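You operate a simulated robot arm through the tools that you are given. There is no shell and no other tool. Be economical: measure what you need, move in short steps, check, and stop when the job is done.

The job below is to be done with a simulated two-armed robot. You get a single attempt, and the scene is never put back.

## Task
Take the battery on the top of the grey workbench and put it away on the lower middle shelf of the grey rack. Take the silver block on the top of the low cabinet and put it away on the black mat on the workbench. Put the black spool on top of the small blue reel. Close the right door of the low cabinet. Open the desk drawer, take the black tape roll from the inside of the desk drawer and put it on top of the small blue carton and shut the drawer again. Fetch the white block and set it on the table top. Open the sliding hatch. Do these in any order. Set down upright: battery.

Only the result counts: the job must be done as asked and must still hold three seconds after the hand-in. Knocking over, shifting, dropping, spilling or breaking anything else fails it.

## Robot
Two 7-joint arms with vacuum grippers on one trunk, on a base that drives. Base frame: it is fixed to the floor where the robot stands at the start and does not move with it; the origin is under the middle of the robot, x ahead of it, y to its left, z up; the surface under the hand at the start is at about z = 0.85. Lengths are in m, angles in degrees, forces in N, time in s.
The left shoulder is at the start at [0.07, 0.174, 1.129], the right one opposite. With the tool pointing down near the work surface each hand reaches from about 0.34 to 0.8 m from the robot's upright axis, wherever it stands, measured 20 degrees to its own side. Places, roughly: battery [0.75, -0.25, 0.75]; black mat on the workbench [0.5, 0.3, 0.9]; black spool (7x7x5 cm) [1.4, 0.8, 0.6]; black tape roll (6x6x2 cm) [3.6, -0.1, 0.8]; desk drawer [3.6, -0.1, 0.8]; lower middle shelf of the grey rack [3.7, -0.6, 0.5]; right door of the low cabinet [1.6, 1.6, 0.3]; silver block (5x5x2 cm) [1.3, 0.7, 0.6]; sliding hatch [-1.1, 0.2, 1]; small blue carton [1.75, 3, 0.75]; small blue reel (10x10x6 cm) [1.4, 0.5, 0.6]; table top [3.4, 2.1, 0.8]; white block [3.75, -0.5, 0.5]. Payload 3.5 kg a hand.
Tool frame (each hand has its own): the origin (TCP) lies in the middle of the cups' lips, and z points out of the cups. The gripper has 2 cups of 0.032 m across, covering 0.032 by 0.08 m (tool x, y); the bellows give 0.01 m. With the vacuum on, a cup seals on a smooth face that it is pressed against (1 to 4 N); it does not hold porous or soft things. The pull reaches 76 N.
Orientation is that of the tool frame in the base frame, as a unit quaternion [x, y, z, w]. With the cups facing straight down, the tool's x points along the base's -x, its y along +y and its z along -z.

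## Interface
- The arms move only by the tool step_arm. It takes "left_rows", "right_rows" or both (then of equal length, played together; a hand with none holds still); each is a list of rows, each a list of 7 numbers: the vacuum: 1 switches it on, 0 off, then the shift along the tool's x, y, z in units of 50 mm (1.0 is 50 mm), then the turn, a rotation vector about the tool's x, y, z in units of 5 degrees (1.0 is 5 degrees). In form: [[vac, tx, ty, tz, ax, ay, az], ...]. A call has 1 to 8 rows; each row shifts and turns the commanded pose from where the row before left it, along the tool's axes as they then stand. A call with a number of a shift or a turn outside -1 to 1 is refused whole. Rows are played at 5 a second. More than 0.05 m and 8.6 degrees between two rows, or a gripper value outside its range, and nothing of the call is played. A pose out of reach is approached as far as the arm can. The call stops where the force on the tool passes 40 N (or 10 N more than at its start, if that is more) or the arm is blocked; 0.2 s more then pass. The pull builds up within a second once a cup has sealed. Time passes only in rows, and 0.2 s behind the last, so rows that do not move give it time. It gives the time, the measured TCP pose, the force on the tool (base axes) and the pull of the vacuum at its end, in the units of the frame above (readings bear some noise), with the torque about the TCP (base axes, N m) and any sound that the robot's microphone picked up, and new pictures: "pictures" is both (left out), scene, wrist or none (wrist: the cameras of the hands that moved).
- Cameras (640 x 400 px; columns grow to the right, rows downward): "scene" is now at [0.1124, 0.0073, 1.4375]; the picture's right is [0.25, -0.97, 0.00], its down [-0.71, -0.18, -0.68] and it looks along [0.66, 0.17, -0.74] (base axes); focal length 287 px, centre (320, 200). "left" rides on the left gripper at [0.074, -0.019, -0.11] in its tool frame; the picture's right is [0.25, 0.97, 0.00], its down [-0.77, 0.20, -0.60] and it looks along [-0.58, 0.15, 0.80] (tool axes); focal length 218 px, centre (320, 200). "right" rides on the right gripper at [0.074, 0.019, -0.11] in its tool frame; the picture's right is [-0.25, 0.97, 0.00], its down [-0.77, -0.20, -0.60] and it looks along [-0.58, -0.15, 0.80] (tool axes); focal length 218 px, centre (320, 200). There is no depth. A picture from a camera that has moved, and an enlarged one, comes with that camera's place and axes in the base frame and with its lens. The place of the scene camera against the robot may be out by one fixed shift of up to 0.025 m in any direction.
- move_column(by): slides the trunk up (or, below 0, down) by that many m; the arms and the scene camera ride with it, the base frame stays. It gives what a move gives, with no picture.
- roll_base(legs): drives the robot by 1 to 6 legs, each [ahead, turn to the left] in m and degrees, along the robot's own axes; the way and the turn of a leg run together, so that a leg with both is an arc; at most 1.5 m and 180 degrees a leg. The arms and the cameras ride along, it lands a little off, and it stops where it bumps. It gives what a move gives, and a new picture of the scene camera.
- turn_head(pan, tilt): turns the head with the scene camera to pan (to the left, within 86 degrees either way) and tilt (down, from -29 to 69), counted from straight ahead of the robot. It gives what a move gives, and a new picture of the scene camera.
- zoom(camera, box): a new picture of the part [left, top, right, bottom] of that camera's present view, enlarged. It takes no simulated time.
- hand_in(): hands the job in; it is judged then, once.

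Go step by step. Nothing tells you exact positions but the pictures and the camera data: compare them with the known pose of the tool, close in by small moves and look again before you grip or let go. The budget is 207 turns and 260 pictures, counting those below and the enlarged ones. Unless the task says otherwise, let go and move clear before handing in.

The tools are called after "Call:" as a command line: name --argument value ..., lists and objects as JSON in quotes. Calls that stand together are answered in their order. step_arm: Moves the arms, as the interface text tells. Its arguments: {"type":"object","properties":{"left_rows":{"type":"array"},"right_rows":{"type":"array"},"pictures":{"type":"string","enum":["both","scene","wrist","none"]}},"required":[]} The other tools are called the same way: move_column (by) slides the trunk up or down; roll_base (legs) drives the base; turn_head (pan, tilt) turns the head that bears the scene camera; zoom (camera, box) takes an enlarged picture of a part of a camera's view; hand_in () hands the job in.

At the start:

```text
time_s: 0.0
left_tcp_pos: [0.4911, 0.3772, 1.1267]
left_orientation: [0.0, 1.0, 0.0, -0.001]
left_force: [-0.1, -0.1, -0.3]
left_wrist_torque: [-0.02, -0.01, 0.02]
left_pull: 0.1
right_tcp_pos: [0.5164, -0.1148, 1.1555]
right_orientation: [0.001, 1.0, -0.001, 0.0]
right_force: [0.0, 0.8, 0.7]
right_wrist_torque: [-0.05, -0.01, -0.01]
right_pull: 0.1
trunk travel left (down, up): [-0.625, 0.215]
robot x, y, heading: [0.0012, -0.0028, -0.4]
head pan, tilt: [14.6, 47.3]
```

scene: 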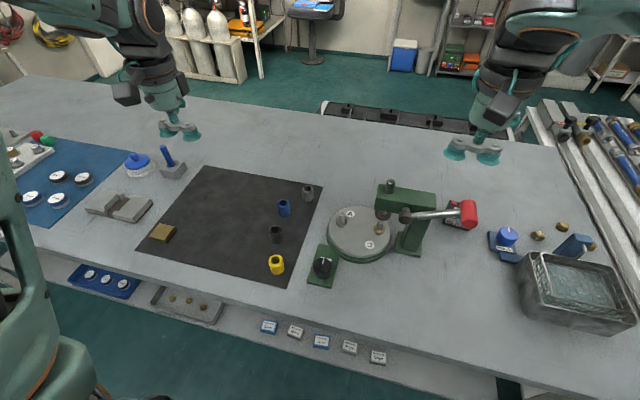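
right: 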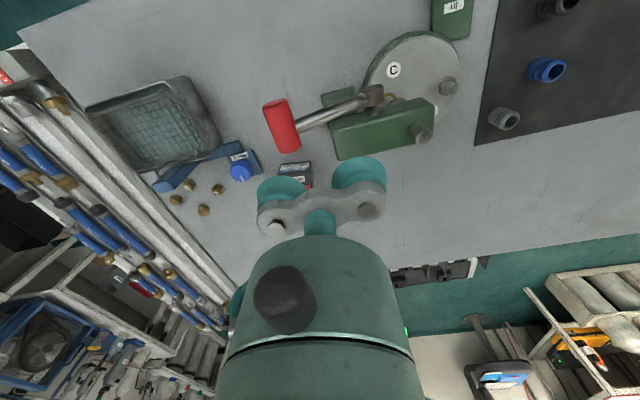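
left: 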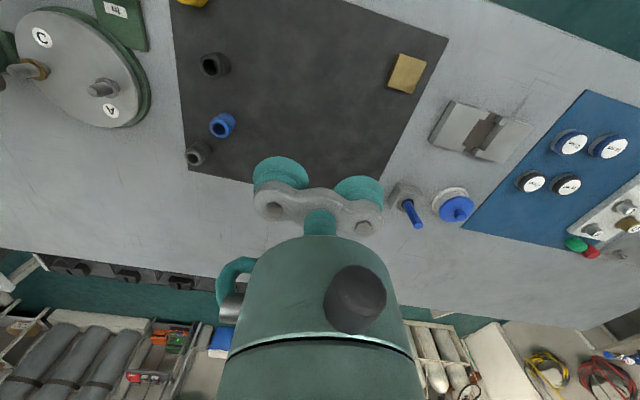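

The bench lies below me with the mat on the left and a small dark, labelled box near the right hand that may be the battery. I'll zoom in on it and look at the surroundings.

Call:
zoom --camera "right" --box '[220, 100, 380, 220]'

Call:
turn_head --pan -25 --tilt 40

```text
3.33 times, centred on (300, 160) of right
camera zoom: at [0.4439, -0.0952, 1.2674], right [0.25, 0.97, 0.0], down [0.77, -0.2, 0.6], along [0.58, -0.15, -0.8], focal length 728 px, centre (387, 333)
```

zoom: 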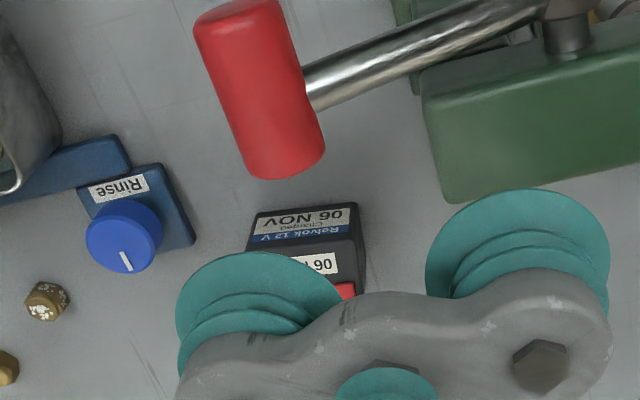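

```text
time_s: 1.1
left_tcp_pos: [0.4909, 0.3781, 1.1269]
left_orientation: [0.0, 1.0, 0.0, -0.001]
left_force: [0.5, 0.4, 0.9]
left_wrist_torque: [0.03, -0.04, 0.0]
left_pull: 0.1
right_tcp_pos: [0.5161, -0.1147, 1.1553]
right_orientation: [0.001, 1.0, 0.0, 0.0]
right_force: [0.0, -0.1, -0.3]
right_wrist_torque: [0.04, -0.03, 0.03]
right_pull: 0.0
trunk travel left (down, up): [-0.625, 0.215]
robot x, y, heading: [0.0012, 0.0005, -0.1]
head pan, tilt: [-25.0, 40.0]
camera scene: at [0.1127, -0.0484, 1.448], right [-0.42, -0.91, 0.0], down [-0.58, 0.27, -0.77], along [0.69, -0.32, -0.64], focal length 287 px, centre (320, 200)
```

scene: 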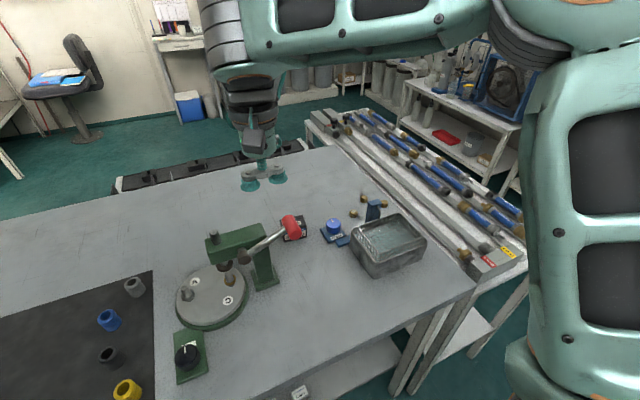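

The battery is a small dark box with text upright on its near face, around [0.66,-0.2,0.85]. I'll look around to learn the room.

Call:
zoom --camera "scene" --box '[240, 180, 360, 255]'

Call:
turn_head --pan 0 --tilt 10

Call:
turn_head --pan 50 --tilt 20

```text
5.33 times, centred on (300, 218) of scene
camera zoom: at [0.1127, -0.0484, 1.448], right [-0.42, -0.91, 0.0], down [-0.58, 0.27, -0.77], along [0.69, -0.32, -0.64], focal length 1530 px, centre (427, 107)
```

zoom: 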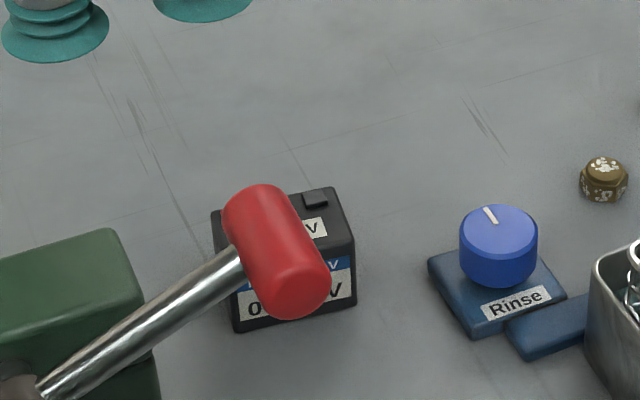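

```text
time_s: 2.0
left_tcp_pos: [0.4908, 0.3776, 1.1266]
left_orientation: [0.001, 1.0, 0.0, 0.001]
left_force: [-0.7, 0.3, -0.2]
left_wrist_torque: [0.0, 0.03, 0.01]
left_pull: 0.1
right_tcp_pos: [0.5174, -0.1159, 1.1559]
right_orientation: [0.001, 1.0, 0.0, 0.001]
right_force: [0.0, -0.3, 0.4]
right_wrist_torque: [0.01, 0.0, 0.04]
right_pull: 0.0
trunk travel left (down, up): [-0.625, 0.215]
robot x, y, heading: [-0.0018, -0.0019, -0.0]
head pan, tilt: [0.0, 10.0]
camera scene: at [0.1286, -0.0127, 1.4956], right [0.0, -1.0, 0.0], down [-0.17, 0.0, -0.98], along [0.98, 0.0, -0.17], focal length 287 px, centre (320, 200)
```

scene: 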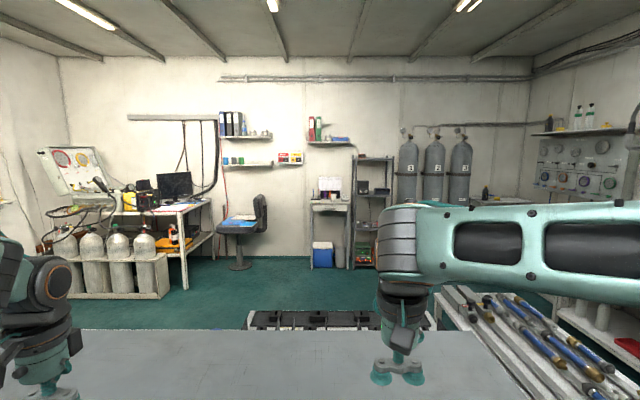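

```text
time_s: 3.2
left_tcp_pos: [0.4914, 0.3776, 1.1272]
left_orientation: [0.001, 1.0, -0.001, 0.0]
left_force: [-0.1, -0.2, 0.2]
left_wrist_torque: [0.01, 0.03, -0.01]
left_pull: 0.0
right_tcp_pos: [0.5171, -0.1139, 1.1548]
right_orientation: [0.001, 1.0, 0.0, 0.001]
right_force: [0.4, 0.1, 0.1]
right_wrist_torque: [0.01, 0.02, -0.02]
right_pull: 0.1
trunk travel left (down, up): [-0.625, 0.215]
robot x, y, heading: [0.001, -0.0, 0.1]
head pan, tilt: [50.0, 20.0]
camera scene: at [0.0956, 0.0587, 1.4794], right [0.77, -0.64, 0.0], down [-0.22, -0.26, -0.94], along [0.6, 0.72, -0.34], focal length 287 px, centre (320, 200)
```

scene: 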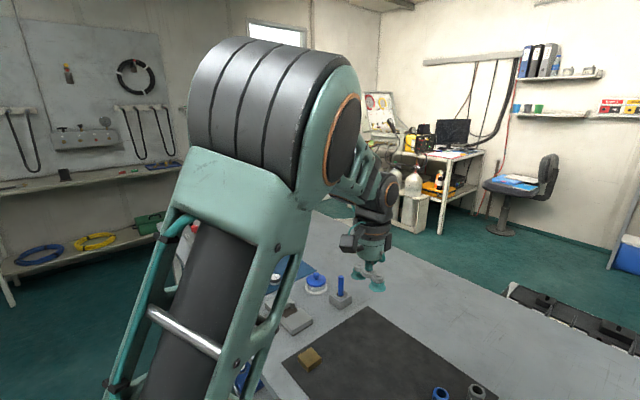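

Battery is about 7x5x4.5 cm, with terminals on its back edge and the press handle hovering between it and me. I'll move the right hand ahead so its wrist camera sees the top.

Call:
step_arm --right_rows '[[0, -1, 0, 0, 0, 0, 0], [0, -1, -0.6, 0, 0, 0, 0], [0, -0.6, -0.4, 0, 0, 0, 0]]' --pictures "wrist"

Call:
zoom --camera "right" --box '[240, 60, 400, 160]'

```text
refused: row 2 steps farther than a row can; nothing moved
```

```text
4.00 times, centred on (320, 110) of right
camera zoom: at [0.4439, -0.0952, 1.2673], right [0.25, 0.97, 0.0], down [0.77, -0.2, 0.6], along [0.58, -0.15, -0.8], focal length 873 px, centre (320, 560)
```

zoom: 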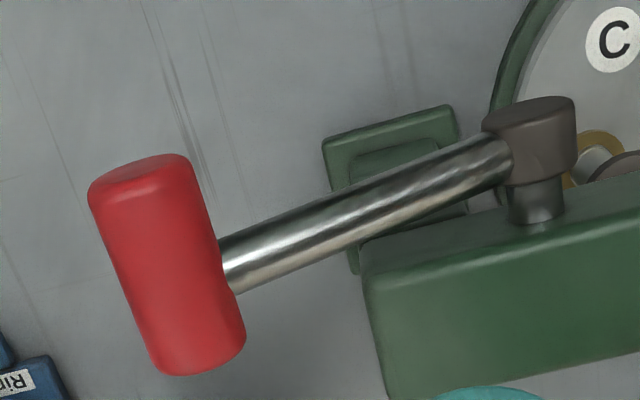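

The combined step was too long, so I'll split it into single-axis rows.

Call:
step_arm --right_rows '[[0, -1, 0, 0, 0, 0, 0], [0, -1, 0, 0, 0, 0, 0], [0, -0.6, 0, 0, 0, 0, 0], [0, 0, -1, 0, 0, 0, 0], [0, 0, 0, 0, 0, 0, 0]]' --pictures "wrist"

Call:
zoom --camera "right" --box '[220, 60, 380, 160]'

```text
time_s: 4.4
left_tcp_pos: [0.4906, 0.3799, 1.1256]
left_orientation: [0.0, 1.0, -0.002, 0.001]
left_force: [0.7, 0.4, 0.1]
left_wrist_torque: [-0.02, 0.01, -0.01]
left_pull: 0.0
right_tcp_pos: [0.647, -0.164, 1.1579]
right_orientation: [0.0, 1.0, 0.0, 0.0]
right_force: [0.2, 0.5, -0.5]
right_wrist_torque: [0.0, 0.0, 0.03]
right_pull: 0.1
trunk travel left (down, up): [-0.625, 0.215]
robot x, y, heading: [0.0027, 0.0016, -0.1]
head pan, tilt: [50.0, 20.0]
camera right: at [0.5738, -0.1437, 1.2675], right [0.25, 0.97, 0.0], down [0.77, -0.2, 0.6], along [0.58, -0.16, -0.8], focal length 218 px, centre (320, 200)
```

right: 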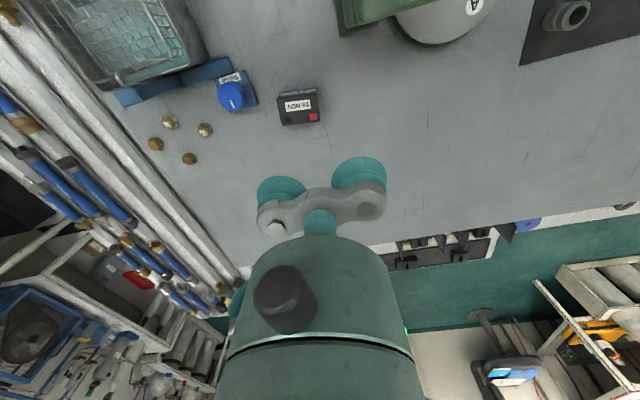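

```text
4.00 times, centred on (300, 110) of right
camera zoom: at [0.5738, -0.1437, 1.2675], right [0.25, 0.97, 0.0], down [0.77, -0.2, 0.6], along [0.58, -0.16, -0.8], focal length 873 px, centre (400, 560)
```

zoom: 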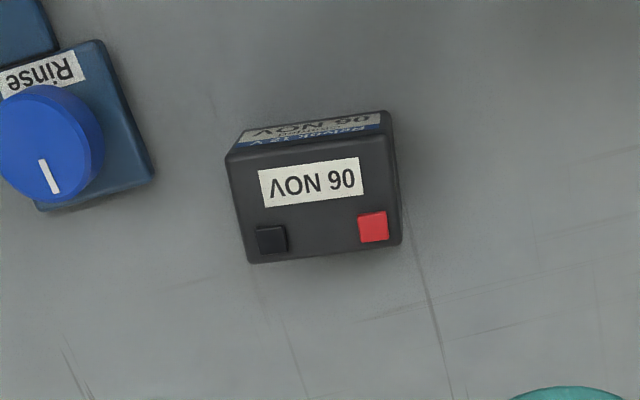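

The battery top spans x 0.635–0.68, y −0.24…−0.17, with two terminals at the back. One cup fits at its front middle. I'll yaw the hand 45° to keep the camera body away from the press handle, and go over it.

Call:
step_arm --right_rows '[[0, -0.46, -0.6, 0, 0, 0, -1], [0, 0.04, -0.5, 0, 0, 0, -1], [0, 0, 0, 0, 0, 0, -1], [0, 0, 0, 0, 0, 0, -1], [0, 0, 0, 0, 0, 0, -1], [0, 0, 0, 0, 0, 0, -1], [0, 0, 0, 0, 0, 0, -1], [0, 0, 0, 0, 0, 0, -1]]' --pictures "none"

Call:
step_arm --right_rows '[[0, 0, 0, 1, 0, 0, -1], [0, 0, 0, 1, 0, 0, 0], [0, 0, 0, 0.4, 0, 0, 0], [0, 0, 0, 0, 0, 0, 0]]' --pictures "wrist"

Call:
turn_head --pan -20 --tilt 40

```text
time_s: 6.2
left_tcp_pos: [0.4907, 0.3783, 1.1256]
left_orientation: [0.0, 1.0, 0.0, -0.001]
left_force: [0.6, 0.1, 0.1]
left_wrist_torque: [0.02, -0.01, 0.03]
left_pull: 0.0
right_tcp_pos: [0.6689, -0.2195, 1.1566]
right_orientation: [-0.342, 0.94, 0.001, 0.0]
right_force: [-0.1, 0.2, 0.6]
right_wrist_torque: [-0.02, 0.02, 0.05]
right_pull: 0.1
trunk travel left (down, up): [-0.625, 0.215]
robot x, y, heading: [0.0039, 0.0011, -0.1]
head pan, tilt: [50.0, 20.0]
```

```text
time_s: 7.2
left_tcp_pos: [0.4915, 0.3779, 1.1271]
left_orientation: [0.0, 1.0, 0.0, 0.0]
left_force: [-0.6, 0.9, 0.0]
left_wrist_torque: [0.02, 0.0, -0.03]
left_pull: 0.1
right_tcp_pos: [0.6693, -0.2202, 1.036]
right_orientation: [-0.382, 0.924, 0.0, 0.0]
right_force: [0.2, 0.6, 0.0]
right_wrist_torque: [0.05, 0.0, 0.01]
right_pull: 0.1
trunk travel left (down, up): [-0.625, 0.215]
robot x, y, heading: [-0.0021, 0.001, 0.1]
head pan, tilt: [50.0, 20.0]
camera right: at [0.6042, -0.2587, 1.147], right [-0.5, 0.86, 0.0], down [0.69, 0.4, 0.6], along [0.52, 0.3, -0.8], focal length 218 px, centre (320, 200)
```

right: 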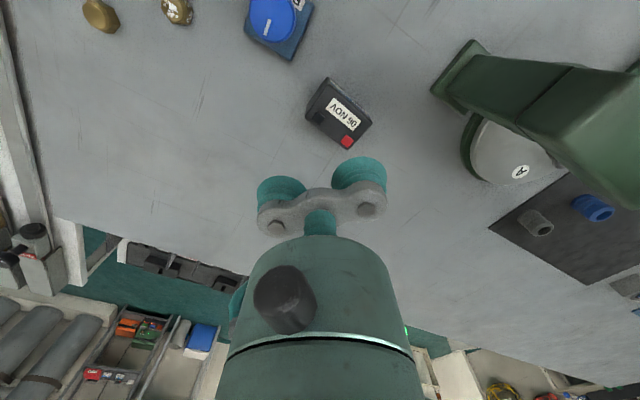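

```text
time_s: 8.6
left_tcp_pos: [0.4915, 0.377, 1.1272]
left_orientation: [0.001, 1.0, 0.0, 0.0]
left_force: [0.2, -0.4, 0.3]
left_wrist_torque: [-0.02, 0.0, 0.0]
left_pull: 0.1
right_tcp_pos: [0.669, -0.2209, 1.0355]
right_orientation: [-0.382, 0.924, 0.0, 0.0]
right_force: [-0.7, 0.2, 0.5]
right_wrist_torque: [-0.03, -0.01, -0.01]
right_pull: 0.0
trunk travel left (down, up): [-0.625, 0.215]
robot x, y, heading: [0.0001, 0.0045, -0.1]
head pan, tilt: [-20.0, 40.0]
camera scene: at [0.1156, -0.0416, 1.448], right [-0.34, -0.94, 0.0], down [-0.6, 0.22, -0.77], along [0.72, -0.26, -0.64], focal length 287 px, centre (320, 200)
```

scene: 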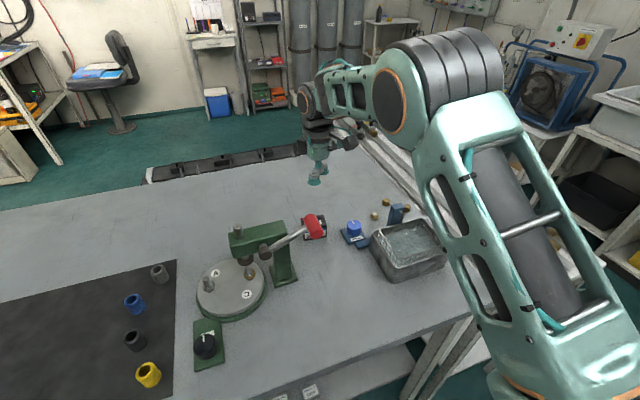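

Hand is clear of the handle. I'll zoom in to refine the battery's place.

Call:
zoom --camera "right" --box '[280, 65, 400, 165]'

```text
4.00 times, centred on (340, 115) of right
camera zoom: at [0.6043, -0.2587, 1.1472], right [-0.5, 0.86, 0.0], down [0.69, 0.4, 0.6], along [0.52, 0.3, -0.8], focal length 873 px, centre (240, 540)
```

zoom: 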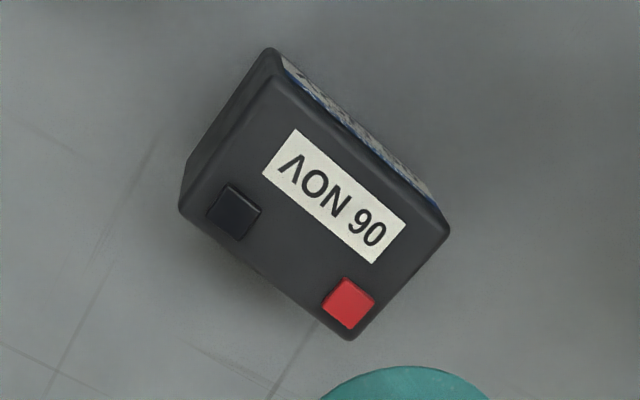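

Triangulated, the label centre is at [0.650,-0.203,0.9035], so the cup target is on course. Descending with vacuum on.

Call:
step_arm --right_rows '[[1, -0.014, -0.014, 1, 0, 0, 0], [1, 0, 0, 1, 0, 0, 0], [1, 0, 0, 0.4, 0, 0, 0], [1, 0, 0, 0.16, 0, 0, 0], [1, 0, 0, 0.1, 0, 0, 0], [1, 0, 0, 0.06, 0, 0, 0], [1, 0, 0, 0, 0, 0, 0], [1, 0, 0, 0, 0, 0, 0]]' --pictures "wrist"

```text
time_s: 10.4
left_tcp_pos: [0.4908, 0.3778, 1.1259]
left_orientation: [0.0, 1.0, 0.0, 0.0]
left_force: [-1.0, -0.1, 0.0]
left_wrist_torque: [0.0, -0.01, 0.01]
left_pull: 0.0
right_tcp_pos: [0.6698, -0.2198, 0.9007]
right_orientation: [-0.381, 0.925, 0.0, 0.001]
right_force: [1.4, -2.8, 6.1]
right_wrist_torque: [0.63, 0.63, 0.0]
right_pull: 37.5
trunk travel left (down, up): [-0.625, 0.215]
robot x, y, heading: [0.0003, 0.0013, -0.2]
head pan, tilt: [-20.0, 40.0]
camera right: at [0.6052, -0.2584, 1.0124], right [-0.5, 0.86, 0.0], down [0.69, 0.4, 0.6], along [0.52, 0.3, -0.8], focal length 218 px, centre (320, 200)
```

right: 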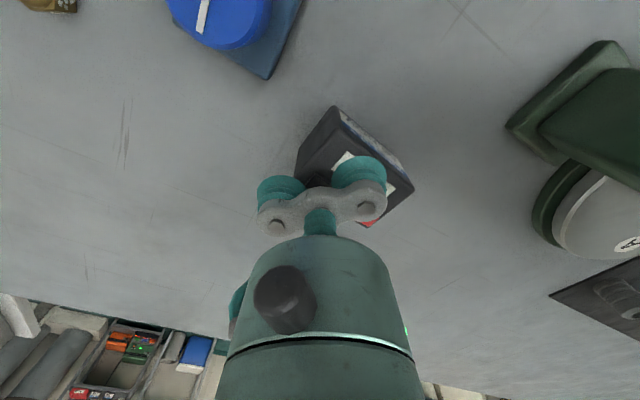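

One cup has sealed. Lifting the battery straight up.

Call:
step_arm --right_rows '[[1, 0, 0, -0.3, 0, 0, 0], [1, 0, 0, -0.7, 0, 0, 0], [1, 0, 0, -1, 0, 0, 0], [1, 0, 0, -1, 0, 0, 0], [1, 0, 0, -1, 0, 0, 0], [1, 0, 0, -1, 0, 0, 0], [1, 0, 0, 0, 0, 0, 0]]' --pictures "wrist"

Call:
turn_head --pan 45 --tilt 55

```text
time_s: 12.0
left_tcp_pos: [0.4915, 0.3777, 1.1265]
left_orientation: [-0.001, 1.0, -0.001, -0.001]
left_force: [0.9, 0.1, -0.2]
left_wrist_torque: [0.05, -0.01, -0.06]
left_pull: 0.1
right_tcp_pos: [0.6723, -0.2196, 1.1495]
right_orientation: [-0.382, 0.924, 0.0, 0.0]
right_force: [-1.1, -0.1, -4.1]
right_wrist_torque: [0.32, 0.43, -0.02]
right_pull: 37.8
trunk travel left (down, up): [-0.625, 0.215]
robot x, y, heading: [-0.001, -0.0015, -0.1]
head pan, tilt: [-20.0, 40.0]
camera right: at [0.6073, -0.2579, 1.2614], right [-0.5, 0.86, 0.0], down [0.69, 0.4, 0.6], along [0.52, 0.3, -0.8], focal length 218 px, centre (320, 200)
```

right: 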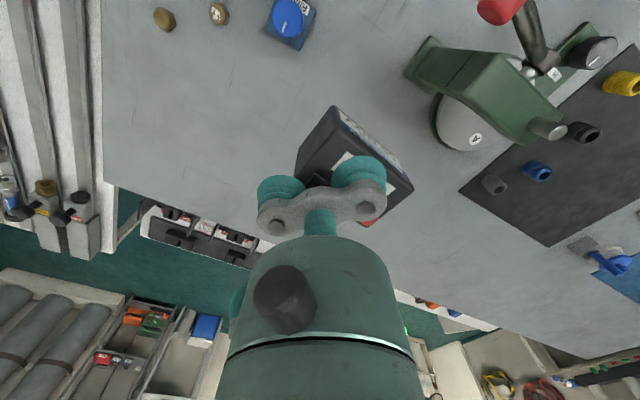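

```text
time_s: 13.4
left_tcp_pos: [0.4906, 0.3781, 1.1266]
left_orientation: [-0.001, 1.0, 0.0, 0.0]
left_force: [0.2, 0.4, 0.3]
left_wrist_torque: [0.01, -0.02, 0.01]
left_pull: 0.1
right_tcp_pos: [0.6707, -0.2202, 1.1492]
right_orientation: [-0.382, 0.924, 0.0, -0.001]
right_force: [0.9, -0.3, -3.9]
right_wrist_torque: [0.37, 0.44, 0.03]
right_pull: 38.0
trunk travel left (down, up): [-0.625, 0.215]
robot x, y, heading: [-0.0026, -0.0005, -0.1]
head pan, tilt: [45.0, 55.0]
camera scene: at [0.087, 0.0382, 1.4273], right [0.71, -0.71, 0.0], down [-0.58, -0.58, -0.57], along [0.41, 0.41, -0.82], focal length 287 px, centre (320, 200)
```

scene: 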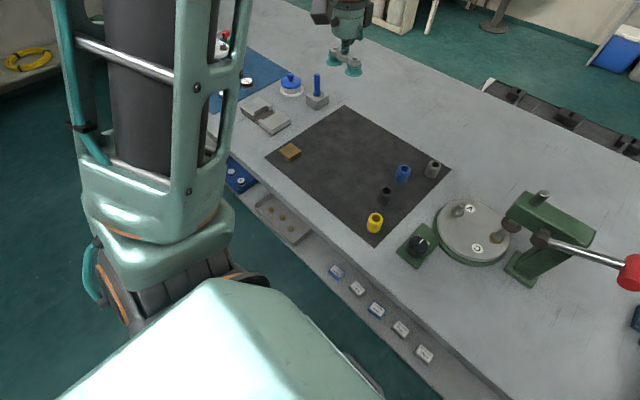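

Battery is held (about 0.4 kg). Now I need a path to the far side; I'll look left and right at the floor.

Call:
turn_head --pan 80 --tilt 25

Call:
turn_head --pan -60 --tilt 30

Call:
turn_head --pan 28 --tilt 25

```text
time_s: 14.4
left_tcp_pos: [0.4924, 0.3779, 1.1259]
left_orientation: [0.0, 1.0, 0.0, -0.001]
left_force: [0.7, -0.4, 0.7]
left_wrist_torque: [0.01, 0.04, 0.01]
left_pull: 0.0
right_tcp_pos: [0.6715, -0.2214, 1.1489]
right_orientation: [-0.382, 0.924, -0.001, 0.0]
right_force: [-0.3, -0.5, -4.0]
right_wrist_torque: [0.37, 0.43, 0.01]
right_pull: 37.1
trunk travel left (down, up): [-0.625, 0.215]
robot x, y, heading: [0.0021, 0.0004, 0.2]
head pan, tilt: [80.0, 25.0]
camera scene: at [0.0522, 0.078, 1.4713], right [0.98, -0.17, 0.0], down [-0.07, -0.42, -0.91], along [0.16, 0.89, -0.42], focal length 287 px, centre (320, 200)
```

scene: 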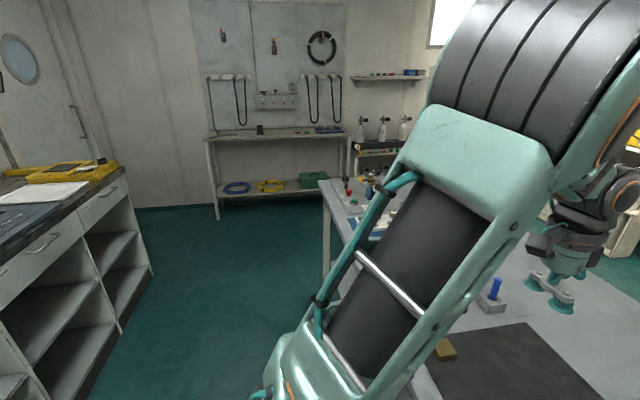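

```text
time_s: 16.6
left_tcp_pos: [0.4919, 0.3773, 1.128]
left_orientation: [0.0, 1.0, 0.001, 0.0]
left_force: [0.4, 0.1, 0.3]
left_wrist_torque: [-0.03, -0.01, -0.02]
left_pull: 0.1
right_tcp_pos: [0.6714, -0.2206, 1.1497]
right_orientation: [-0.382, 0.924, 0.001, 0.0]
right_force: [0.9, 0.6, -3.6]
right_wrist_torque: [0.35, 0.43, 0.01]
right_pull: 37.7
trunk travel left (down, up): [-0.625, 0.215]
robot x, y, heading: [-0.0012, 0.0007, 0.1]
head pan, tilt: [-60.0, 30.0]
camera scene: at [0.0813, -0.091, 1.4633], right [-0.87, -0.5, 0.0], down [-0.25, 0.43, -0.87], along [0.43, -0.75, -0.5], focal length 287 px, centre (320, 200)
```

scene: 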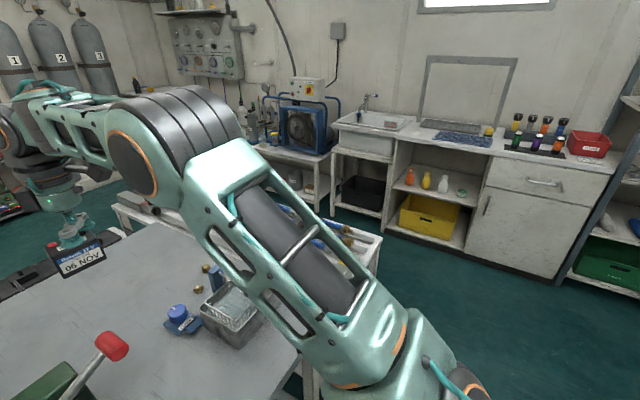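

```text
time_s: 18.2
left_tcp_pos: [0.4922, 0.3775, 1.1267]
left_orientation: [0.0, 1.0, 0.0, 0.0]
left_force: [0.7, 0.3, 0.3]
left_wrist_torque: [0.01, -0.02, 0.01]
left_pull: 0.0
right_tcp_pos: [0.6714, -0.2197, 1.1504]
right_orientation: [-0.381, 0.924, 0.0, 0.0]
right_force: [0.2, 0.7, -3.0]
right_wrist_torque: [0.36, 0.44, -0.02]
right_pull: 38.2
trunk travel left (down, up): [-0.625, 0.215]
robot x, y, heading: [-0.0022, 0.0002, -0.1]
head pan, tilt: [28.0, 25.0]
camera scene: at [0.1175, 0.0305, 1.4713], right [0.47, -0.88, 0.0], down [-0.37, -0.2, -0.91], along [0.8, 0.42, -0.42], focal length 287 px, centre (320, 200)
```

scene: 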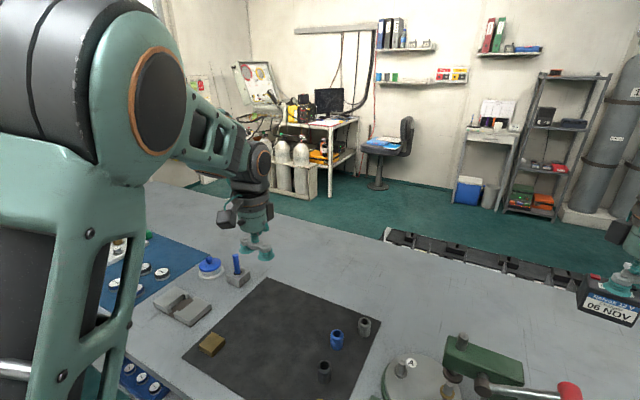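

The left end of the bench (y≈1.6) seems the way round, and the hatch is behind me. First I'll raise the trunk and tuck the right hand, then turn to see the hatch.

Call:
move_column --by 0.12

Call:
step_arm --right_rows '[[1, 0.7, 0.7, 0, 0, 0, 0], [1, 0.7, 0.7, 0, 0, 0, 0], [1, 0.7, 0.7, 0, 0, 0, 0]]' --left_rows '[[0, 0.8, 0, 0, 0, 0, 0], [0, 0, 0, 0, 0, 0, 0], [0, 0, 0, 0, 0, 0, 0]]' --pictures "none"

Call:
turn_head --pan 0 --tilt 25

Call:
roll_base --legs '[[-0.1, 0], [0, 90], [0, 80]]'

```text
time_s: 19.7
left_tcp_pos: [0.4909, 0.3784, 1.2469]
left_orientation: [-0.001, 1.0, 0.0, 0.0]
left_force: [-0.1, 0.7, 0.4]
left_wrist_torque: [-0.01, 0.0, -0.04]
left_pull: 0.1
right_tcp_pos: [0.672, -0.2189, 1.2686]
right_orientation: [-0.382, 0.924, -0.001, -0.001]
right_force: [0.3, -0.4, -4.0]
right_wrist_torque: [0.4, 0.43, -0.04]
right_pull: 37.7
trunk travel left (down, up): [-0.745, 0.095]
robot x, y, heading: [-0.0004, -0.0034, -0.2]
head pan, tilt: [28.0, 25.0]
```

```text
time_s: 20.5
left_tcp_pos: [0.4512, 0.3774, 1.2472]
left_orientation: [-0.001, 1.0, 0.0, 0.0]
left_force: [-0.8, 0.3, 0.5]
left_wrist_torque: [-0.01, -0.02, 0.01]
left_pull: 0.0
right_tcp_pos: [0.5207, -0.2174, 1.2693]
right_orientation: [-0.382, 0.924, 0.0, 0.0]
right_force: [-0.1, 0.4, -3.6]
right_wrist_torque: [0.32, 0.42, 0.0]
right_pull: 37.9
trunk travel left (down, up): [-0.745, 0.095]
robot x, y, heading: [-0.0004, -0.0013, -0.1]
head pan, tilt: [28.0, 25.0]
```

```text
time_s: 21.4
left_tcp_pos: [0.4515, 0.3784, 1.2466]
left_orientation: [0.0, 1.0, 0.0, 0.0]
left_force: [-0.6, -0.1, -0.2]
left_wrist_torque: [-0.02, -0.01, -0.02]
left_pull: 0.0
right_tcp_pos: [0.5224, -0.2205, 1.27]
right_orientation: [-0.382, 0.924, -0.001, 0.0]
right_force: [0.0, 0.4, -2.9]
right_wrist_torque: [0.36, 0.46, 0.01]
right_pull: 38.2
trunk travel left (down, up): [-0.745, 0.095]
robot x, y, heading: [0.0001, -0.0006, 0.2]
head pan, tilt: [0.0, 25.0]
camera scene: at [0.1283, -0.0128, 1.5913], right [0.0, -1.0, 0.0], down [-0.42, 0.0, -0.91], along [0.91, 0.0, -0.42], focal length 287 px, centre (320, 200)
```

scene: 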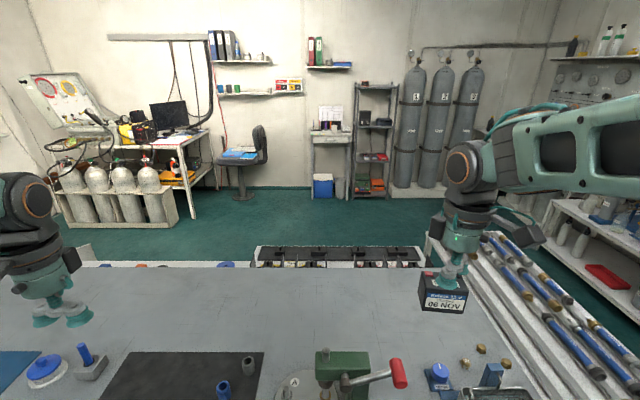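

```text
time_s: 29.9
left_tcp_pos: [-0.6061, -0.2991, 1.2479]
left_orientation: [0.997, -0.081, 0.0, 0.0]
left_force: [0.3, 0.5, -0.2]
left_wrist_torque: [0.02, 0.02, 0.02]
left_pull: 0.0
right_tcp_pos: [-0.58, 0.3018, 1.2687]
right_orientation: [0.952, 0.306, 0.0, 0.0]
right_force: [0.4, -0.2, -3.9]
right_wrist_torque: [-0.44, -0.38, -0.02]
right_pull: 38.2
trunk travel left (down, up): [-0.745, 0.095]
robot x, y, heading: [-0.0989, 0.003, 170.6]
head pan, tilt: [0.0, 25.0]
camera scene: at [-0.2552, 0.0107, 1.5913], right [0.16, 0.99, 0.0], down [0.42, -0.07, -0.91], along [-0.89, 0.15, -0.42], focal length 287 px, centre (320, 200)
```

scene: 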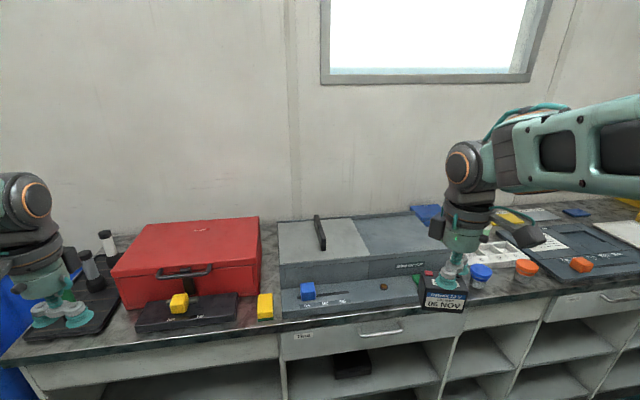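

The grey box in the centre with a dark handle is likely the sliding hatch. Zooming in.

Call:
zoom --camera "scene" --box '[260, 190, 460, 320]'

```text
3.08 times, centred on (360, 255) of scene
camera zoom: at [-0.2552, 0.0107, 1.5913], right [0.16, 0.99, 0.0], down [0.42, -0.07, -0.91], along [-0.89, 0.15, -0.42], focal length 883 px, centre (197, 31)
```

zoom: 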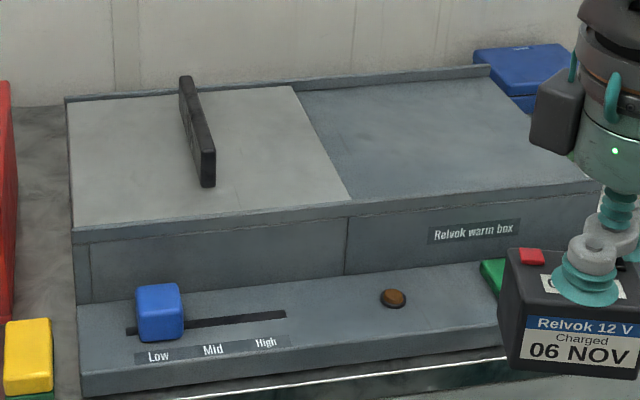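

The light-grey sliding panel with the bar covers the left half of the "warm box", centred about [-1.1,0.25,1.02]; it should slide right (+y). I'll shift the robot to y≈0.5 so the left hand can reach it.

Call:
roll_base --legs '[[0, -80.6], [0.5, 0], [0, 90], [0.27, 0]]'

```text
time_s: 41.6
left_tcp_pos: [-0.8168, 0.1136, 1.2477]
left_orientation: [1.0, 0.009, -0.001, 0.0]
left_force: [0.2, 0.1, 0.3]
left_wrist_torque: [-0.01, 0.0, -0.01]
left_pull: 0.0
right_tcp_pos: [-0.8983, 0.7095, 1.2699]
right_orientation: [0.921, 0.39, -0.001, -0.001]
right_force: [-0.1, 0.9, -3.6]
right_wrist_torque: [-0.36, -0.43, 0.01]
right_pull: 38.3
trunk travel left (down, up): [-0.745, 0.095]
robot x, y, heading: [-0.375, 0.4979, -179.0]
head pan, tilt: [0.0, 25.0]
camera scene: at [-0.5293, 0.4842, 1.5915], right [-0.02, 1.0, 0.0], down [0.42, 0.01, -0.91], along [-0.91, -0.02, -0.42], focal length 287 px, centre (320, 200)
```

scene: 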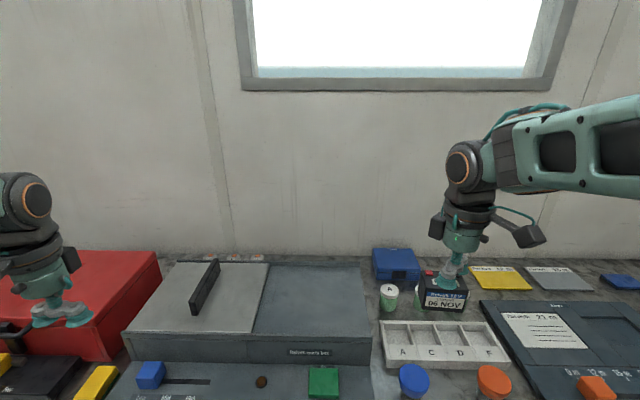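

Now I'll move the left hand forward over the panel and look with its camera.

Call:
step_arm --left_rows '[[0, -1, 0, 0, 0, 0, 0], [0, -1, 0, 0, 0, 0, 0], [0, 0, -1, 0, 0, 0, 0], [0, 0, 0, 0, 0, 0, 0]]' --pictures "wrist"

```text
time_s: 42.6
left_tcp_pos: [-0.921, 0.1625, 1.2483]
left_orientation: [1.0, 0.009, 0.0, 0.0]
left_force: [-0.3, 0.0, 1.2]
left_wrist_torque: [0.0, -0.05, 0.0]
left_pull: 0.0
right_tcp_pos: [-0.8999, 0.7103, 1.2694]
right_orientation: [0.921, 0.39, 0.001, 0.001]
right_force: [0.0, 0.5, -4.3]
right_wrist_torque: [-0.33, -0.44, -0.01]
right_pull: 38.0
trunk travel left (down, up): [-0.745, 0.095]
robot x, y, heading: [-0.3725, 0.4996, -179.1]
head pan, tilt: [0.0, 25.0]
camera left: at [-0.8487, 0.1826, 1.3598], right [0.27, -0.96, 0.0], down [-0.77, -0.22, 0.6], along [-0.58, -0.16, -0.8], focal length 218 px, centre (320, 200)
```

left: 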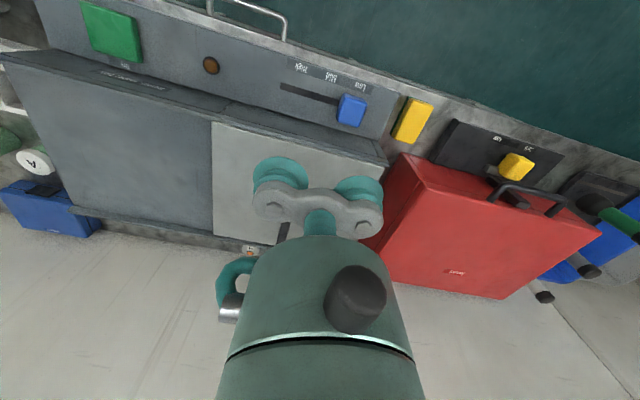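

The panel spans y 0.05–0.30 with near edge x≈−0.975 at z≈1.06; the bar sits near y≈0.15. I'll put both cups on the free area right of the bar at [-1.06,0.235].

Call:
step_arm --left_rows '[[0, -0.92, 0, 0, 0, 0, 0], [0, -0.92, 0, 0, 0, 0, 0], [0, -0.92, 0, 0, 0, 0, 0], [0, 0, -0.75, 0, 0, 0, 0], [0, 0, -0.75, 0, 0, 0, 0], [0, 0, 0, 0.9, 0, 0, 0], [0, 0, 0, 0.5, 0, 0, 0], [0, 0, 0, 0, 0, 0, 0]]' --pictures "both"

```text
time_s: 44.4
left_tcp_pos: [-1.0584, 0.2372, 1.1769]
left_orientation: [1.0, 0.008, 0.0, 0.001]
left_force: [0.2, 0.3, 0.1]
left_wrist_torque: [0.0, -0.02, -0.03]
left_pull: 0.1
right_tcp_pos: [-0.8984, 0.7102, 1.2693]
right_orientation: [0.921, 0.39, 0.001, 0.0]
right_force: [0.0, -0.4, -4.1]
right_wrist_torque: [-0.33, -0.45, 0.01]
right_pull: 37.9
trunk travel left (down, up): [-0.745, 0.095]
robot x, y, heading: [-0.3747, 0.4995, -179.1]
head pan, tilt: [0.0, 25.0]
camera scene: at [-0.5302, 0.4857, 1.5914], right [-0.02, 1.0, 0.0], down [0.42, 0.01, -0.91], along [-0.91, -0.02, -0.42], focal length 287 px, centre (320, 200)
camera left: at [-0.9866, 0.2563, 1.2887], right [0.27, -0.96, 0.0], down [-0.77, -0.21, 0.6], along [-0.58, -0.16, -0.8], focal length 218 px, centre (320, 200)
```

scene: 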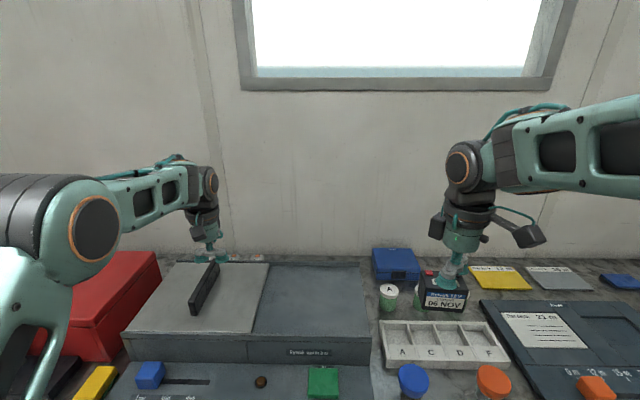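
left: 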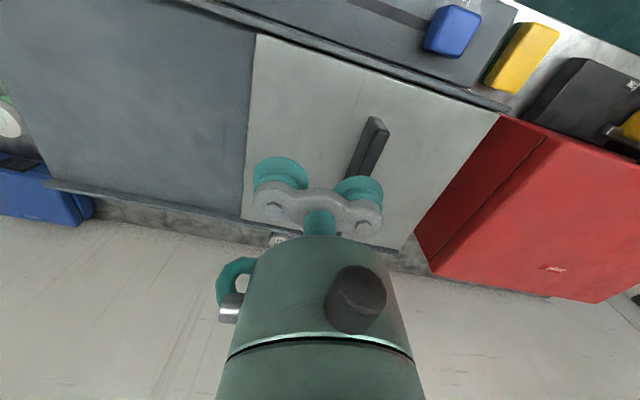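

Slight shift right, then descend close above the panel with vacuum on.

Call:
step_arm --left_rows '[[1, 0, -0.16, 1, 0, 0, 0], [1, 0, 0, 0.9, 0, 0, 0], [1, 0, 0, 0.24, 0, 0, 0], [1, 0, 0, 0.16, 0, 0, 0], [1, 0, 0, 0, 0, 0, 0]]' --pictures "wrist"

```text
refused: row 1 steps farther than a row can; nothing moved
```

Call:
step_arm --left_rows '[[1, 0, -0.16, 0.9, 0, 0, 0], [1, 0, 0, 0.9, 0, 0, 0], [1, 0, 0, 0.24, 0, 0, 0], [1, 0, 0, 0.16, 0, 0, 0], [1, 0, 0, 0, 0, 0, 0]]' --pictures "wrist"

```text
time_s: 45.6
left_tcp_pos: [-1.0601, 0.2427, 1.0669]
left_orientation: [1.0, 0.01, 0.0, 0.0]
left_force: [0.7, 0.6, 0.2]
left_wrist_torque: [0.02, -0.02, 0.01]
left_pull: 0.1
right_tcp_pos: [-0.8996, 0.7099, 1.2684]
right_orientation: [0.921, 0.39, 0.0, 0.0]
right_force: [-0.2, -0.2, -3.2]
right_wrist_torque: [-0.36, -0.44, 0.03]
right_pull: 37.7
trunk travel left (down, up): [-0.745, 0.095]
robot x, y, heading: [-0.375, 0.5004, -179.2]
head pan, tilt: [0.0, 25.0]
camera left: at [-0.987, 0.2628, 1.1777], right [0.27, -0.96, 0.0], down [-0.77, -0.21, 0.6], along [-0.58, -0.16, -0.8], focal length 218 px, centre (320, 200)
```

left: 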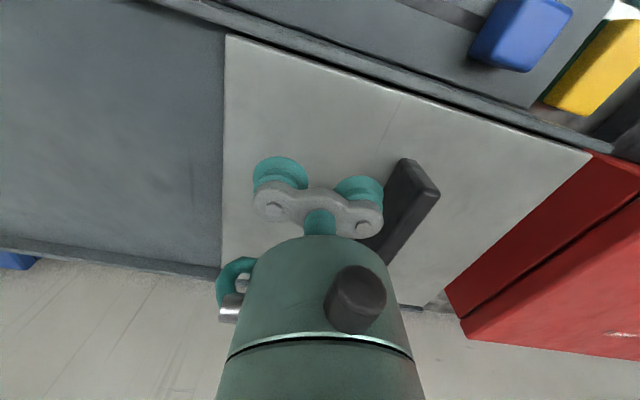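

Triangulating the wrist views puts the panel nearer z≈1.006. Descending further in small steps.

Call:
step_arm --left_rows '[[1, 0, 0, 0.9, 0, 0, 0], [1, 0, 0, 0.2, 0, 0, 0], [1, 0, 0, 0.14, 0, 0, 0], [1, 0, 0, 0, 0, 0, 0], [1, 0, 0, 0, 0, 0, 0]]' --pictures "wrist"

```text
time_s: 46.8
left_tcp_pos: [-1.0598, 0.2429, 1.0078]
left_orientation: [1.0, 0.008, -0.002, 0.0]
left_force: [-14.1, -1.3, 21.0]
left_wrist_torque: [0.13, -0.19, 0.34]
left_pull: 75.7
right_tcp_pos: [-0.9006, 0.7114, 1.2697]
right_orientation: [0.921, 0.39, 0.001, 0.0]
right_force: [0.3, 0.1, -4.1]
right_wrist_torque: [-0.36, -0.44, 0.0]
right_pull: 37.9
trunk travel left (down, up): [-0.745, 0.095]
robot x, y, heading: [-0.3741, 0.4994, -179.0]
head pan, tilt: [0.0, 25.0]
camera left: at [-0.9877, 0.2634, 1.1178], right [0.27, -0.96, 0.0], down [-0.76, -0.21, 0.61], along [-0.59, -0.16, -0.79], focal length 218 px, centre (320, 200)
```

left: 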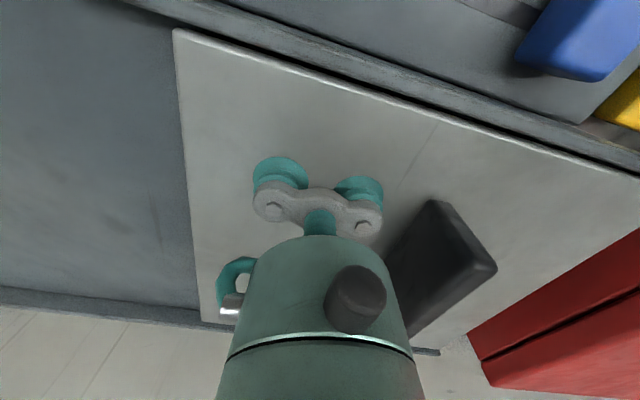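

Both cups sealed (76 N). Easing up 2 mm and sliding right (+y).

Call:
step_arm --left_rows '[[1, 0, 0, -0.04, 0, 0, 0], [1, 0, -0.2, 0, 0, 0, 0], [1, 0, -0.4, 0, 0, 0, 0], [1, 0, -0.4, 0, 0, 0, 0], [1, 0, -0.4, 0, 0, 0, 0], [1, 0, 0, 0, 0, 0, 0]]' --pictures "scene"

```text
time_s: 48.2
left_tcp_pos: [-1.0597, 0.3138, 1.0052]
left_orientation: [1.0, 0.009, 0.001, 0.0]
left_force: [-7.8, 0.5, 4.8]
left_wrist_torque: [-0.14, 0.12, 0.69]
left_pull: 75.2
right_tcp_pos: [-0.8993, 0.7099, 1.2696]
right_orientation: [0.921, 0.39, 0.0, 0.001]
right_force: [0.3, -0.2, -2.9]
right_wrist_torque: [-0.38, -0.45, 0.01]
right_pull: 37.8
trunk travel left (down, up): [-0.745, 0.095]
robot x, y, heading: [-0.3747, 0.5011, -178.8]
head pan, tilt: [0.0, 25.0]
camera scene: at [-0.5318, 0.4847, 1.5912], right [-0.02, 1.0, 0.0], down [0.42, 0.01, -0.91], along [-0.91, -0.02, -0.42], focal length 287 px, centre (320, 200)
```

scene: 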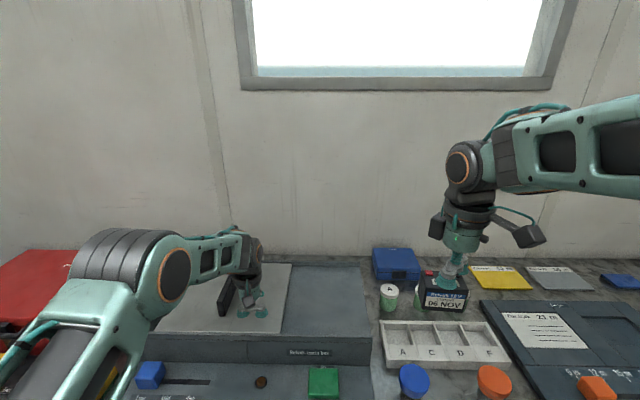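

It slides. Continuing until its end stop.

Call:
step_arm --left_rows '[[1, 0, -0.5, 0, 0, 0, 0], [1, 0, -0.5, 0, 0, 0, 0], [1, 0, -0.5, 0, 0, 0, 0], [1, 0, -0.5, 0, 0, 0, 0], [1, 0, -0.5, 0, 0, 0, 0], [1, 0, -0.5, 0, 0, 0, 0], [1, 0, 0, 0, 0, 0, 0]]' --pictures "scene"

```text
time_s: 49.8
left_tcp_pos: [-1.0594, 0.4647, 1.0064]
left_orientation: [1.0, 0.009, 0.001, -0.001]
left_force: [24.0, 1.8, -15.4]
left_wrist_torque: [-0.09, 0.05, 0.26]
left_pull: 75.2
right_tcp_pos: [-0.8986, 0.7092, 1.2708]
right_orientation: [0.921, 0.39, -0.001, -0.001]
right_force: [0.3, 0.2, -3.4]
right_wrist_torque: [-0.34, -0.44, -0.03]
right_pull: 37.9
trunk travel left (down, up): [-0.745, 0.095]
robot x, y, heading: [-0.375, 0.5012, -179.2]
head pan, tilt: [0.0, 25.0]
camera scene: at [-0.5281, 0.4843, 1.5915], right [-0.02, 1.0, 0.0], down [0.42, 0.01, -0.91], along [-0.91, -0.02, -0.42], focal length 287 px, centre (320, 200)
```

scene: 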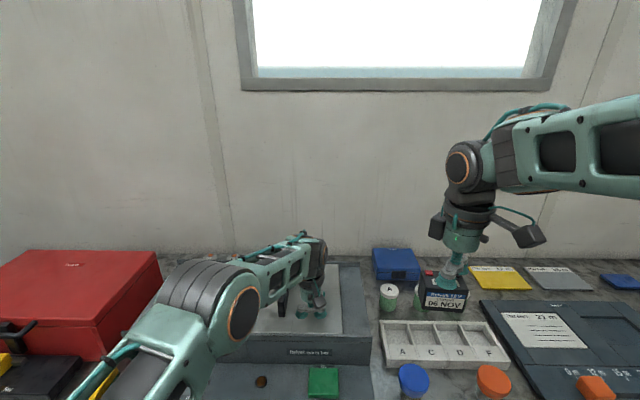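

Side load built up to 24 N, so the rail bends slightly toward +x; I'll relieve it and finish the slide.

Call:
step_arm --left_rows '[[1, 0.1, 0, 0, 0, 0, 0], [1, 0.02, -0.2, 0, 0, 0, 0], [1, 0.02, -0.2, 0, 0, 0, 0], [1, 0.02, -0.2, 0, 0, 0, 0], [1, 0.02, -0.2, 0, 0, 0, 0], [1, 0.02, -0.2, 0, 0, 0, 0], [1, 0, 0, 0, 0, 0, 0]]' --pictures "scene"

```text
time_s: 51.4
left_tcp_pos: [-1.0596, 0.5132, 1.0068]
left_orientation: [1.0, 0.01, -0.002, -0.001]
left_force: [-34.4, 0.2, 13.1]
left_wrist_torque: [-0.02, -0.27, 0.08]
left_pull: 75.8
right_tcp_pos: [-0.9045, 0.7103, 1.2678]
right_orientation: [0.921, 0.39, 0.001, 0.001]
right_force: [0.7, -0.6, -3.5]
right_wrist_torque: [-0.36, -0.42, 0.02]
right_pull: 37.9
trunk travel left (down, up): [-0.745, 0.095]
robot x, y, heading: [-0.3758, 0.5004, -178.8]
head pan, tilt: [0.0, 25.0]
camera scene: at [-0.5369, 0.4842, 1.591], right [-0.02, 1.0, 0.0], down [0.43, 0.01, -0.9], along [-0.9, -0.02, -0.43], focal length 287 px, centre (320, 200)
```

scene: 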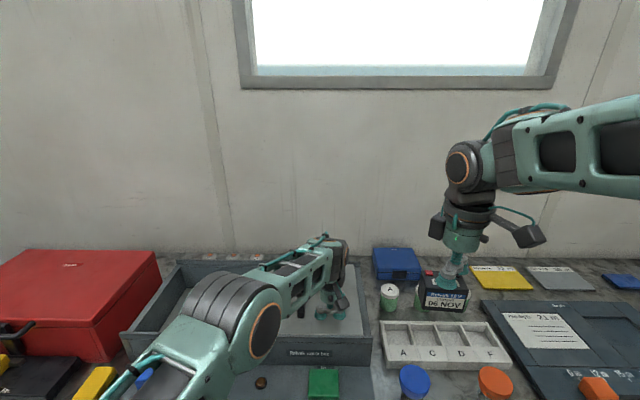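

Over-corrected in x. I'll relax that and nudge a few more millimetres to find the stop.

Call:
step_arm --left_rows '[[1, -0.08, 0, 0, 0, 0, 0], [1, 0, -0.14, 0, 0, 0, 0], [1, 0, -0.14, 0, 0, 0, 0], [1, 0, 0, 0, 0, 0, 0]]' --pictures "wrist"

```text
time_s: 52.4
left_tcp_pos: [-1.0585, 0.5238, 1.0057]
left_orientation: [1.0, 0.014, -0.002, -0.013]
left_force: [13.8, -0.7, -1.7]
left_wrist_torque: [-0.14, -0.32, -0.9]
left_pull: 76.0
left hand out of reach, approached as far as the arm can: row 2, 3
right_tcp_pos: [-0.8962, 0.7115, 1.2706]
right_orientation: [0.921, 0.39, -0.002, 0.0]
right_force: [-0.1, 0.6, -3.6]
right_wrist_torque: [-0.38, -0.44, 0.01]
right_pull: 37.9
trunk travel left (down, up): [-0.745, 0.095]
robot x, y, heading: [-0.3712, 0.5017, -179.1]
head pan, tilt: [0.0, 25.0]
camera left: at [-0.9869, 0.5429, 1.1174], right [0.28, -0.96, -0.03], down [-0.76, -0.24, 0.6], along [-0.58, -0.15, -0.8], focal length 218 px, centre (320, 200)
```

left: 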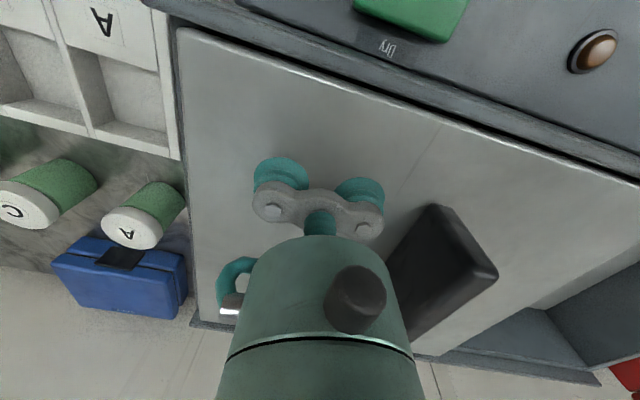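

The panel is flush with the right end; the hatch is fully open. Releasing and lifting.

Call:
step_arm --left_rows '[[0, 0, 0.08, 0, 0, 0, 0], [0, 0, 0, 0, 0, 0, 0], [0, 0, 0, 0, 0, 0, 0], [0, 0, 0, -0.4, 0, 0, 0], [0, 0, 0, -1, 0, 0, 0], [0, 0, 0, -1, 0, 0, 0], [0, 0, 0, -1, 0, 0, 0], [0, 0, 0, -1, 0, 0, 0]]' --pictures "scene"

```text
time_s: 54.2
left_tcp_pos: [-1.0539, 0.5195, 1.2266]
left_orientation: [1.0, 0.01, -0.001, 0.001]
left_force: [0.0, -0.5, 0.1]
left_wrist_torque: [-0.01, 0.04, -0.01]
left_pull: 0.0
right_tcp_pos: [-0.899, 0.7103, 1.2693]
right_orientation: [0.921, 0.39, 0.0, 0.001]
right_force: [0.2, -0.2, -3.5]
right_wrist_torque: [-0.35, -0.46, 0.0]
right_pull: 37.9
trunk travel left (down, up): [-0.745, 0.095]
robot x, y, heading: [-0.3733, 0.5014, -179.2]
head pan, tilt: [0.0, 25.0]
camera scene: at [-0.5308, 0.4842, 1.5913], right [-0.02, 1.0, 0.0], down [0.42, 0.01, -0.91], along [-0.91, -0.02, -0.42], focal length 287 px, centre (320, 200)
```

scene: 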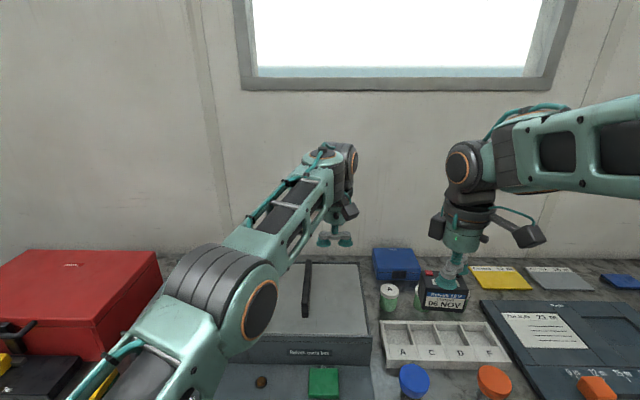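

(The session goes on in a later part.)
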